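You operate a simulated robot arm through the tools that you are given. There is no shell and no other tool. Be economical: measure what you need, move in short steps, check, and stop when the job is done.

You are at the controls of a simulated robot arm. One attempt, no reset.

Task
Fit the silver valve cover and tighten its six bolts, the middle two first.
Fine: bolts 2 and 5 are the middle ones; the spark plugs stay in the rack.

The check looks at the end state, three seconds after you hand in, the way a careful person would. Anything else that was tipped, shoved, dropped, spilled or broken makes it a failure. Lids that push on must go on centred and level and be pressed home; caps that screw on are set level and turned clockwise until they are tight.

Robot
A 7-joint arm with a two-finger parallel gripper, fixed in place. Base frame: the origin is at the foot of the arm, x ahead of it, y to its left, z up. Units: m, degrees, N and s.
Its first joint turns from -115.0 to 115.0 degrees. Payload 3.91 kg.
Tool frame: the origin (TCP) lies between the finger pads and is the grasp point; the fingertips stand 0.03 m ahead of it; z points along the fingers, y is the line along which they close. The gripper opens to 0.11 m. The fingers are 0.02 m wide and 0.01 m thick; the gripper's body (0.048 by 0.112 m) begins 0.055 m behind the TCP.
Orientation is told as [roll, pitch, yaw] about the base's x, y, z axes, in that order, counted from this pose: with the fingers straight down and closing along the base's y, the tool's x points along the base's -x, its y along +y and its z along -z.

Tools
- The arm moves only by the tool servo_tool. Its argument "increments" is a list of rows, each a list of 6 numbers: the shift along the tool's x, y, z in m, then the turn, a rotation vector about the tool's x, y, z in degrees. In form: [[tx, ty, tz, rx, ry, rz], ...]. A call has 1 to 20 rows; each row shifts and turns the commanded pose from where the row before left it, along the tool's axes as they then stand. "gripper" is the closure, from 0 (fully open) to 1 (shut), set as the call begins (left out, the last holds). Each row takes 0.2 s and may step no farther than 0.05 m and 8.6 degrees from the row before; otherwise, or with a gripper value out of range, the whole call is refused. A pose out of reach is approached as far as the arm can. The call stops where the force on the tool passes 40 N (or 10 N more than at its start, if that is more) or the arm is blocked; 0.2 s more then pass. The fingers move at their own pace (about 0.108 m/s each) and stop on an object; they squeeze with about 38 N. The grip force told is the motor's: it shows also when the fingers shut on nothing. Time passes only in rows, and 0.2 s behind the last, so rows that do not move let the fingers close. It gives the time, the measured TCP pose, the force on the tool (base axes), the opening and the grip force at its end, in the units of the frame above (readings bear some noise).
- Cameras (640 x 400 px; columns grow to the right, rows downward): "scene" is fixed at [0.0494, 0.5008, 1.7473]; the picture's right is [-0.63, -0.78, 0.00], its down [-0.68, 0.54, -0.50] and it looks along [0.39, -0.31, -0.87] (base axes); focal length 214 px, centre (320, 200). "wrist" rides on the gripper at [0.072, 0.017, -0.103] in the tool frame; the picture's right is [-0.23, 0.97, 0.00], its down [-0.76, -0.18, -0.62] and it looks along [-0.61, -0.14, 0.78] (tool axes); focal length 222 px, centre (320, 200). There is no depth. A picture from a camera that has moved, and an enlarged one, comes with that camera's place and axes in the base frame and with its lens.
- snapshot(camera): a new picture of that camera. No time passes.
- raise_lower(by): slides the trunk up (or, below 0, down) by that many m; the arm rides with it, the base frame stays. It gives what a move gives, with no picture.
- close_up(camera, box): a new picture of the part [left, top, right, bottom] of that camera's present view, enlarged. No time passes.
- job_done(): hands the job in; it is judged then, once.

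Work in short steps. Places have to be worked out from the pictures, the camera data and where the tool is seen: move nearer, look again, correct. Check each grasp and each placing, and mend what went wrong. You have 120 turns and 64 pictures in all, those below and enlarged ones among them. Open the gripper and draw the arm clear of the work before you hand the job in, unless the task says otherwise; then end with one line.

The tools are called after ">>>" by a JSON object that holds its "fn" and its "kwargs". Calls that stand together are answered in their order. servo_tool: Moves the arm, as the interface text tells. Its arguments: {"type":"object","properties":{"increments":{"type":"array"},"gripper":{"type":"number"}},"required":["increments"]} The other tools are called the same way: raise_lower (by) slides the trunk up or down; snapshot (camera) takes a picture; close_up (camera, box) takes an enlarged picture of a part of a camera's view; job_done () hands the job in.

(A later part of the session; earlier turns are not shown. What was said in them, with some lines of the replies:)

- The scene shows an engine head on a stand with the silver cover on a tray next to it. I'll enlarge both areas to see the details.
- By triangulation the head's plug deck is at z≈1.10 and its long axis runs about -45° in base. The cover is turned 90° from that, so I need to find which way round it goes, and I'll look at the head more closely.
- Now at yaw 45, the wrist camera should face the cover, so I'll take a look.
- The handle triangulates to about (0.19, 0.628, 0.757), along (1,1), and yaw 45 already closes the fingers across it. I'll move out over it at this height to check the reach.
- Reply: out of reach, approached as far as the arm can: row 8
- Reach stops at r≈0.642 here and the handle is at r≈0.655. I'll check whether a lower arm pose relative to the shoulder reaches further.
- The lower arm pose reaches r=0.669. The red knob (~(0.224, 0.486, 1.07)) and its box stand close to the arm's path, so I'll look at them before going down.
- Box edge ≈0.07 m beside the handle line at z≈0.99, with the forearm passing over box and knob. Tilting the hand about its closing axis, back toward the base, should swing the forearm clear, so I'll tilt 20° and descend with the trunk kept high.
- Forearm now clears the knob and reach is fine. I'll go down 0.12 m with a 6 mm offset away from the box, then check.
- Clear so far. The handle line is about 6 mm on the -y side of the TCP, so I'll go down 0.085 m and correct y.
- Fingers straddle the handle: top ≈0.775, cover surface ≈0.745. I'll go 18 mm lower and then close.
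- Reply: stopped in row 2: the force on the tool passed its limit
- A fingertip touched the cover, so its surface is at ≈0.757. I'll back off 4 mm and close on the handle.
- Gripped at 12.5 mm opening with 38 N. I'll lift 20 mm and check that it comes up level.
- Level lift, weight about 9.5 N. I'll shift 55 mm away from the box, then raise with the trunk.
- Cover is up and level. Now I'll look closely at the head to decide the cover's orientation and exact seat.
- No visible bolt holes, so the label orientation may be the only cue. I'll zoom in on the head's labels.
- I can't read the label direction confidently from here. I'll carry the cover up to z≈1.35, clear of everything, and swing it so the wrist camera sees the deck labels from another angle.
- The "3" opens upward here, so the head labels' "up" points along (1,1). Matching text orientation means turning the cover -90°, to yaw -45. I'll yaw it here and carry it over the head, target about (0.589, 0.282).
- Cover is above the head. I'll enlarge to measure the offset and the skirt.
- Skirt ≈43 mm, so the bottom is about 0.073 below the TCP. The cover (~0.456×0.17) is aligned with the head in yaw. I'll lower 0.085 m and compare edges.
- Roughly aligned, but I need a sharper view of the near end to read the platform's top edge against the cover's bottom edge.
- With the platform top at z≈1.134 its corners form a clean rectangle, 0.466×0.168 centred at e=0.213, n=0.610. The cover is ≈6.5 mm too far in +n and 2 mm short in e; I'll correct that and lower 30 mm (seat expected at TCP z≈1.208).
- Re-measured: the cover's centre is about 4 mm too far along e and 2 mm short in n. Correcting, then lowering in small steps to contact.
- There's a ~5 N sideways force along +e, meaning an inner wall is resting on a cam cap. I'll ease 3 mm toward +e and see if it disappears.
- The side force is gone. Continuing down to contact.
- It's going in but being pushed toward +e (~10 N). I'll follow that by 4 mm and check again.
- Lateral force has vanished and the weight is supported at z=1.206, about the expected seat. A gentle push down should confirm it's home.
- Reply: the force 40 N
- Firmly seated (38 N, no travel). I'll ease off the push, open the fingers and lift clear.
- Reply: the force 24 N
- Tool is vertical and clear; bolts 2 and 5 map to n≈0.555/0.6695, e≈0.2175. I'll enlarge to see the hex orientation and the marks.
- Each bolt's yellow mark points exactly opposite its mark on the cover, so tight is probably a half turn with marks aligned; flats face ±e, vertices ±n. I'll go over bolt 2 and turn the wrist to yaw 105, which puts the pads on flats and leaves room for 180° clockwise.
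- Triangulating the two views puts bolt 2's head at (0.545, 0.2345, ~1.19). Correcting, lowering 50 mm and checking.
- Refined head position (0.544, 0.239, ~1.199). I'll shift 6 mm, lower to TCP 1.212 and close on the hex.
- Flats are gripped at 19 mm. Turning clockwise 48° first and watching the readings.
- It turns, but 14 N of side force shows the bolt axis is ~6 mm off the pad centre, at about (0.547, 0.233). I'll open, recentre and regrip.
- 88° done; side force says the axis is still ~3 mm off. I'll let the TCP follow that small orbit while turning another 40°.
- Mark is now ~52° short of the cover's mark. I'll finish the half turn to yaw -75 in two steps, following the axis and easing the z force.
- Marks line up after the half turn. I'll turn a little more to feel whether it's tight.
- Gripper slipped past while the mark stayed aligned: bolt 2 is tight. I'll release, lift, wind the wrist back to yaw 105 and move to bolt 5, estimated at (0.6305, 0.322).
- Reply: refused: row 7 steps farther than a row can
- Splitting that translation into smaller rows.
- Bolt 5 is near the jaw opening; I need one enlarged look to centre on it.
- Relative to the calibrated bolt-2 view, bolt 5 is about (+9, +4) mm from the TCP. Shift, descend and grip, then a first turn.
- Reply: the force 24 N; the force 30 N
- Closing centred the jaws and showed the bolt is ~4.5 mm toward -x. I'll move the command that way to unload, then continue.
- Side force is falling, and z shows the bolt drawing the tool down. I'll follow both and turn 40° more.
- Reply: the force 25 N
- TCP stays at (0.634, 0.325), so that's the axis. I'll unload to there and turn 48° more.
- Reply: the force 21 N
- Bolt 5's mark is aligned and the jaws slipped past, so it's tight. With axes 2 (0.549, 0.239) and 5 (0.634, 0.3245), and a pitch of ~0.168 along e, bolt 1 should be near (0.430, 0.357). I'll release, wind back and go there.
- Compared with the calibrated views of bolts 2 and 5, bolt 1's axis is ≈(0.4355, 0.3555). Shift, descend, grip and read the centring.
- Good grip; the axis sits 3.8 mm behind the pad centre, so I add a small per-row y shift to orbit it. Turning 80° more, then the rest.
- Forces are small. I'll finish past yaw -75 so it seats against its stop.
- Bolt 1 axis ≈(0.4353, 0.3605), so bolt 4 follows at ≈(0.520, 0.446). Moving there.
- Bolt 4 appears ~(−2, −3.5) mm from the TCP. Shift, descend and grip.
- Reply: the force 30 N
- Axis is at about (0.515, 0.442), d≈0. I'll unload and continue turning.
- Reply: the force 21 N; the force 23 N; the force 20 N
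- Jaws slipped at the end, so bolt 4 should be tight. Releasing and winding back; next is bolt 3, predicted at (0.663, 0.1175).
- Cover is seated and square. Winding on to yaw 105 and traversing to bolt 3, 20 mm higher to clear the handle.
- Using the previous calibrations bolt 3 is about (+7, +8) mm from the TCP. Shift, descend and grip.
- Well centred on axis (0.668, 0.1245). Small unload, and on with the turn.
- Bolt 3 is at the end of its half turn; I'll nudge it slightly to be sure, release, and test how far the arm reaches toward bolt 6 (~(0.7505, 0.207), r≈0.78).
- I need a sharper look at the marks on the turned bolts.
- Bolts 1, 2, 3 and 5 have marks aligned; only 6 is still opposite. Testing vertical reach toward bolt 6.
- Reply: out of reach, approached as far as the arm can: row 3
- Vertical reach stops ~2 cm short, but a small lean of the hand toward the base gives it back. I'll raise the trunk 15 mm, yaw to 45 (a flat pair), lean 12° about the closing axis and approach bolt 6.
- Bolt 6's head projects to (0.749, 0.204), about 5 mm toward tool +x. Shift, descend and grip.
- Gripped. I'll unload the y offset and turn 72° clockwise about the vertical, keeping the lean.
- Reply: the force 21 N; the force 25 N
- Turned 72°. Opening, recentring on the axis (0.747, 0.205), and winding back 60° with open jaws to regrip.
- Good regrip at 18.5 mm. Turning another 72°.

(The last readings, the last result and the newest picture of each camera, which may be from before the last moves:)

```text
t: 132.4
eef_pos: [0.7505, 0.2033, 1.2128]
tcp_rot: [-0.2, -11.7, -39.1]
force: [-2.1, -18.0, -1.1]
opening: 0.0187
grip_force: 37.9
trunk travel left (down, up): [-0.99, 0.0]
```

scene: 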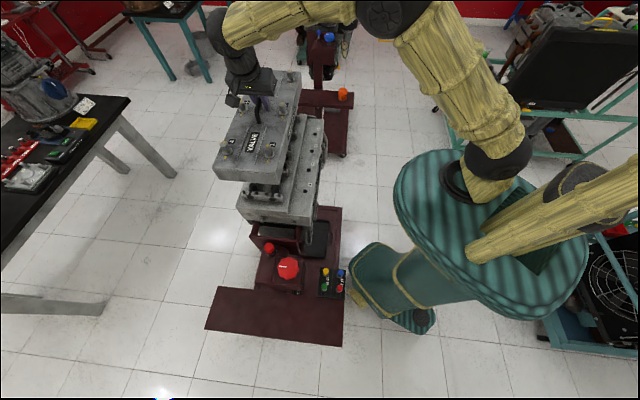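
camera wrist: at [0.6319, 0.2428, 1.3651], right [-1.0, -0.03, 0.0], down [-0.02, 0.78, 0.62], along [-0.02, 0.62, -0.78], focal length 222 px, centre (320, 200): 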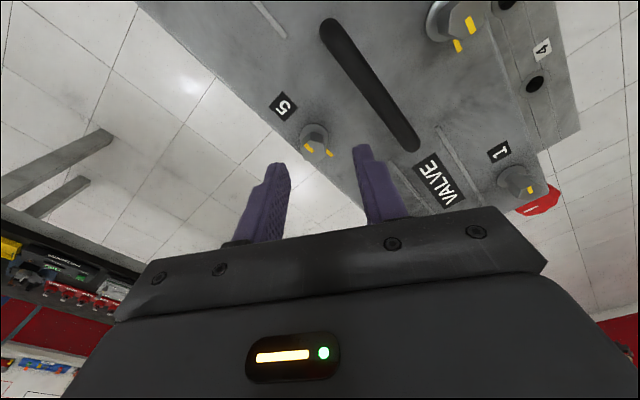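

144° done. Regripping at yaw 21 for the last part, plus a few degrees to be sure it's tight.

>>> {"fn": "servo_tool", "kwargs": {"increments": [[0, 0, 0, 0, 0, 0], [0, 0, 0, 0, 0, 0], [-0.0025, -0.0031, 0.0005, 0, 0, 0], [0, 0, 0, -1.66, 0, -7.82], [0, 0, 0, -1.66, 0, -7.82], [0, 0, 0, -1.66, 0, -7.82], [0, 0, 0, -1.66, 0, -7.82], [0, 0, 0, -1.66, 0, -7.82], [0, 0, 0, -1.66, 0, -7.82], [0, 0, 0, -1.66, 0, -7.82], [0, 0, 0, -0.83, 0, -3.91], [0, 0, 0, 0, 0, 0]], "gripper": 0.6}}

>>> {"fn": "servo_tool", "kwargs": {"increments": [[0, 0, 0, 0, 0, 0], [0, 0, 0, 0, 0, 0], [0, 0, 0, 0, 0, 0]], "gripper": 1}}

>>> {"fn": "servo_tool", "kwargs": {"increments": [[0, 0, 0, 1.66, 0, 7.82], [0, 0, 0, 1.66, 0, 7.82], [0, 0, 0, 1.66, 0, 7.82], [0, 0, 0, 1.66, 0, 7.82], [0, 0, 0, 1.66, 0, 7.82], [0, 0, 0, 1.66, 0, 7.82], [0, 0, 0, 0, 0, 0]]}}

>>> {"fn": "close_up", "kwargs": {"camera": "wrist", "box": [220, 80, 420, 230]}}

```text
t: 135.0
eef_pos: [0.7489, 0.202, 1.2139]
tcp_rot: [0.1, -11.8, 21.1]
force: [0.7, -0.3, 0.5]
opening: 0.0442
grip_force: 0.2
trunk travel left (down, up): [-0.99, 0.0]
```

```text
t: 135.8
eef_pos: [0.7482, 0.2052, 1.2138]
tcp_rot: [0.1, -11.9, 20.9]
force: [-2.9, 6.7, -0.1]
opening: 0.0187
grip_force: 37.8
trunk travel left (down, up): [-0.99, 0.0]
```

```text
t: 137.4
eef_pos: [0.7499, 0.2037, 1.2139]
tcp_rot: [0.0, -12.0, -27.0]
force: [0.5, 7.6, 0.8]
opening: 0.019
grip_force: 37.8
trunk travel left (down, up): [-0.99, 0.0]
```

```text
2.67 times, centred on (320, 155) of wrist
camera zoom: at [0.6751, 0.2596, 1.2998], right [0.64, 0.77, 0.05], down [0.47, -0.44, 0.77], along [0.61, -0.47, -0.64], focal length 592 px, centre (320, 320)
```

zoom: 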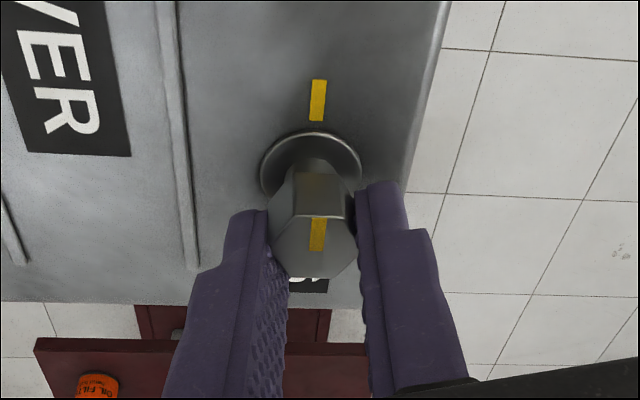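

Bolt 6's mark is aligned and the jaws slipped at the stop. Releasing, lifting clear and retracting, then a final check.

>>> {"fn": "servo_tool", "kwargs": {"increments": [[0, 0, 0, 0, 0, 0], [0, 0, 0, 0, 0, 0], [-0.0104, 0, -0.0489, 0, 0, 0], [-0.0104, 0, -0.0489, 0, 0, 0], [0, 0, 0, 0, 6, 0], [0, 0, 0, 0, 6, 0], [0.04, 0, -0.02, 0, 0, 0], [0.04, 0, 0, 0, 0, 0], [0.04, 0, 0, 0, 0, 0], [0, -0.045, 0, 0, 0, 0], [0, -0.045, 0, 0, 0, 0], [0.03, -0.035, 0, 0, 0, 0], [0.03, -0.035, 0, 0, 0, 0], [0.03, -0.035, 0, 0, 0, 0], [0, 0, 0, 0, 0, 0]], "gripper": 0.5}}

>>> {"fn": "snapshot", "kwargs": {"camera": "scene"}}

>>> {"fn": "close_up", "kwargs": {"camera": "scene", "box": [245, 130, 305, 200]}}

```text
t: 140.6
eef_pos: [0.4536, 0.12, 1.3321]
tcp_rot: [0.0, 0.3, -26.8]
force: [0.0, 0.7, 0.2]
opening: 0.055
grip_force: 0.0
out of reach, approached as far as the arm can: row 5, 6
trunk travel left (down, up): [-0.99, 0.0]
```

```text
2 pictures are left
```

scene: 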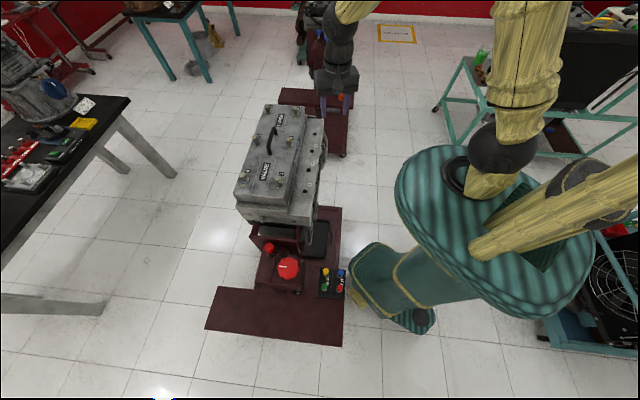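

```text
5.71 times, centred on (275, 165) of scene
camera zoom: at [0.0494, 0.5008, 1.7473], right [-0.63, -0.78, 0.0], down [-0.68, 0.54, -0.5], along [0.39, -0.31, -0.87], focal length 1226 px, centre (577, 400)
```

zoom: 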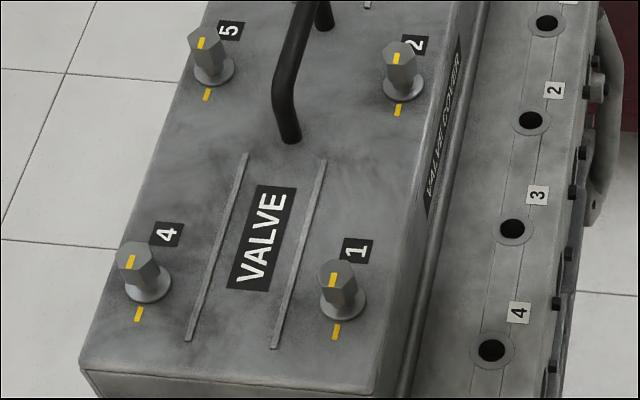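

Bolts 1, 2, 4 and 5 show aligned marks. One last look at 3 and 6.

>>> {"fn": "close_up", "kwargs": {"camera": "scene", "box": [258, 95, 318, 150]}}

```text
7.27 times, centred on (288, 122) of scene
camera zoom: at [0.0494, 0.5008, 1.7473], right [-0.63, -0.78, 0.0], down [-0.68, 0.54, -0.5], along [0.39, -0.31, -0.87], focal length 1560 px, centre (553, 764)
```

zoom: 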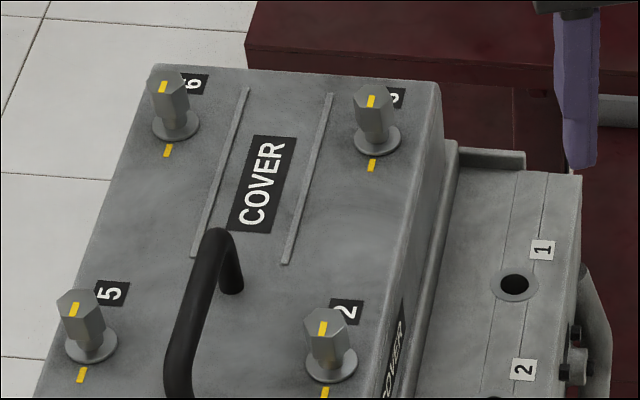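

All six marks are aligned, the cover is seated, the spark plugs are undisturbed in their rack, and the gripper is open and clear. Handing in.

>>> {"fn": "job_done", "kwargs": {}}

```text
The job is handed in.
```

The silver valve cover is seated on the head and all six bolts are tight: 2 and 5 first, then 1, 4, 3 and 6, each turned clockwise until its yellow mark lined up and the gripper slipped. The head has no locating marks, so I chose which way round the cover goes by matching its lettering to the head's labels.
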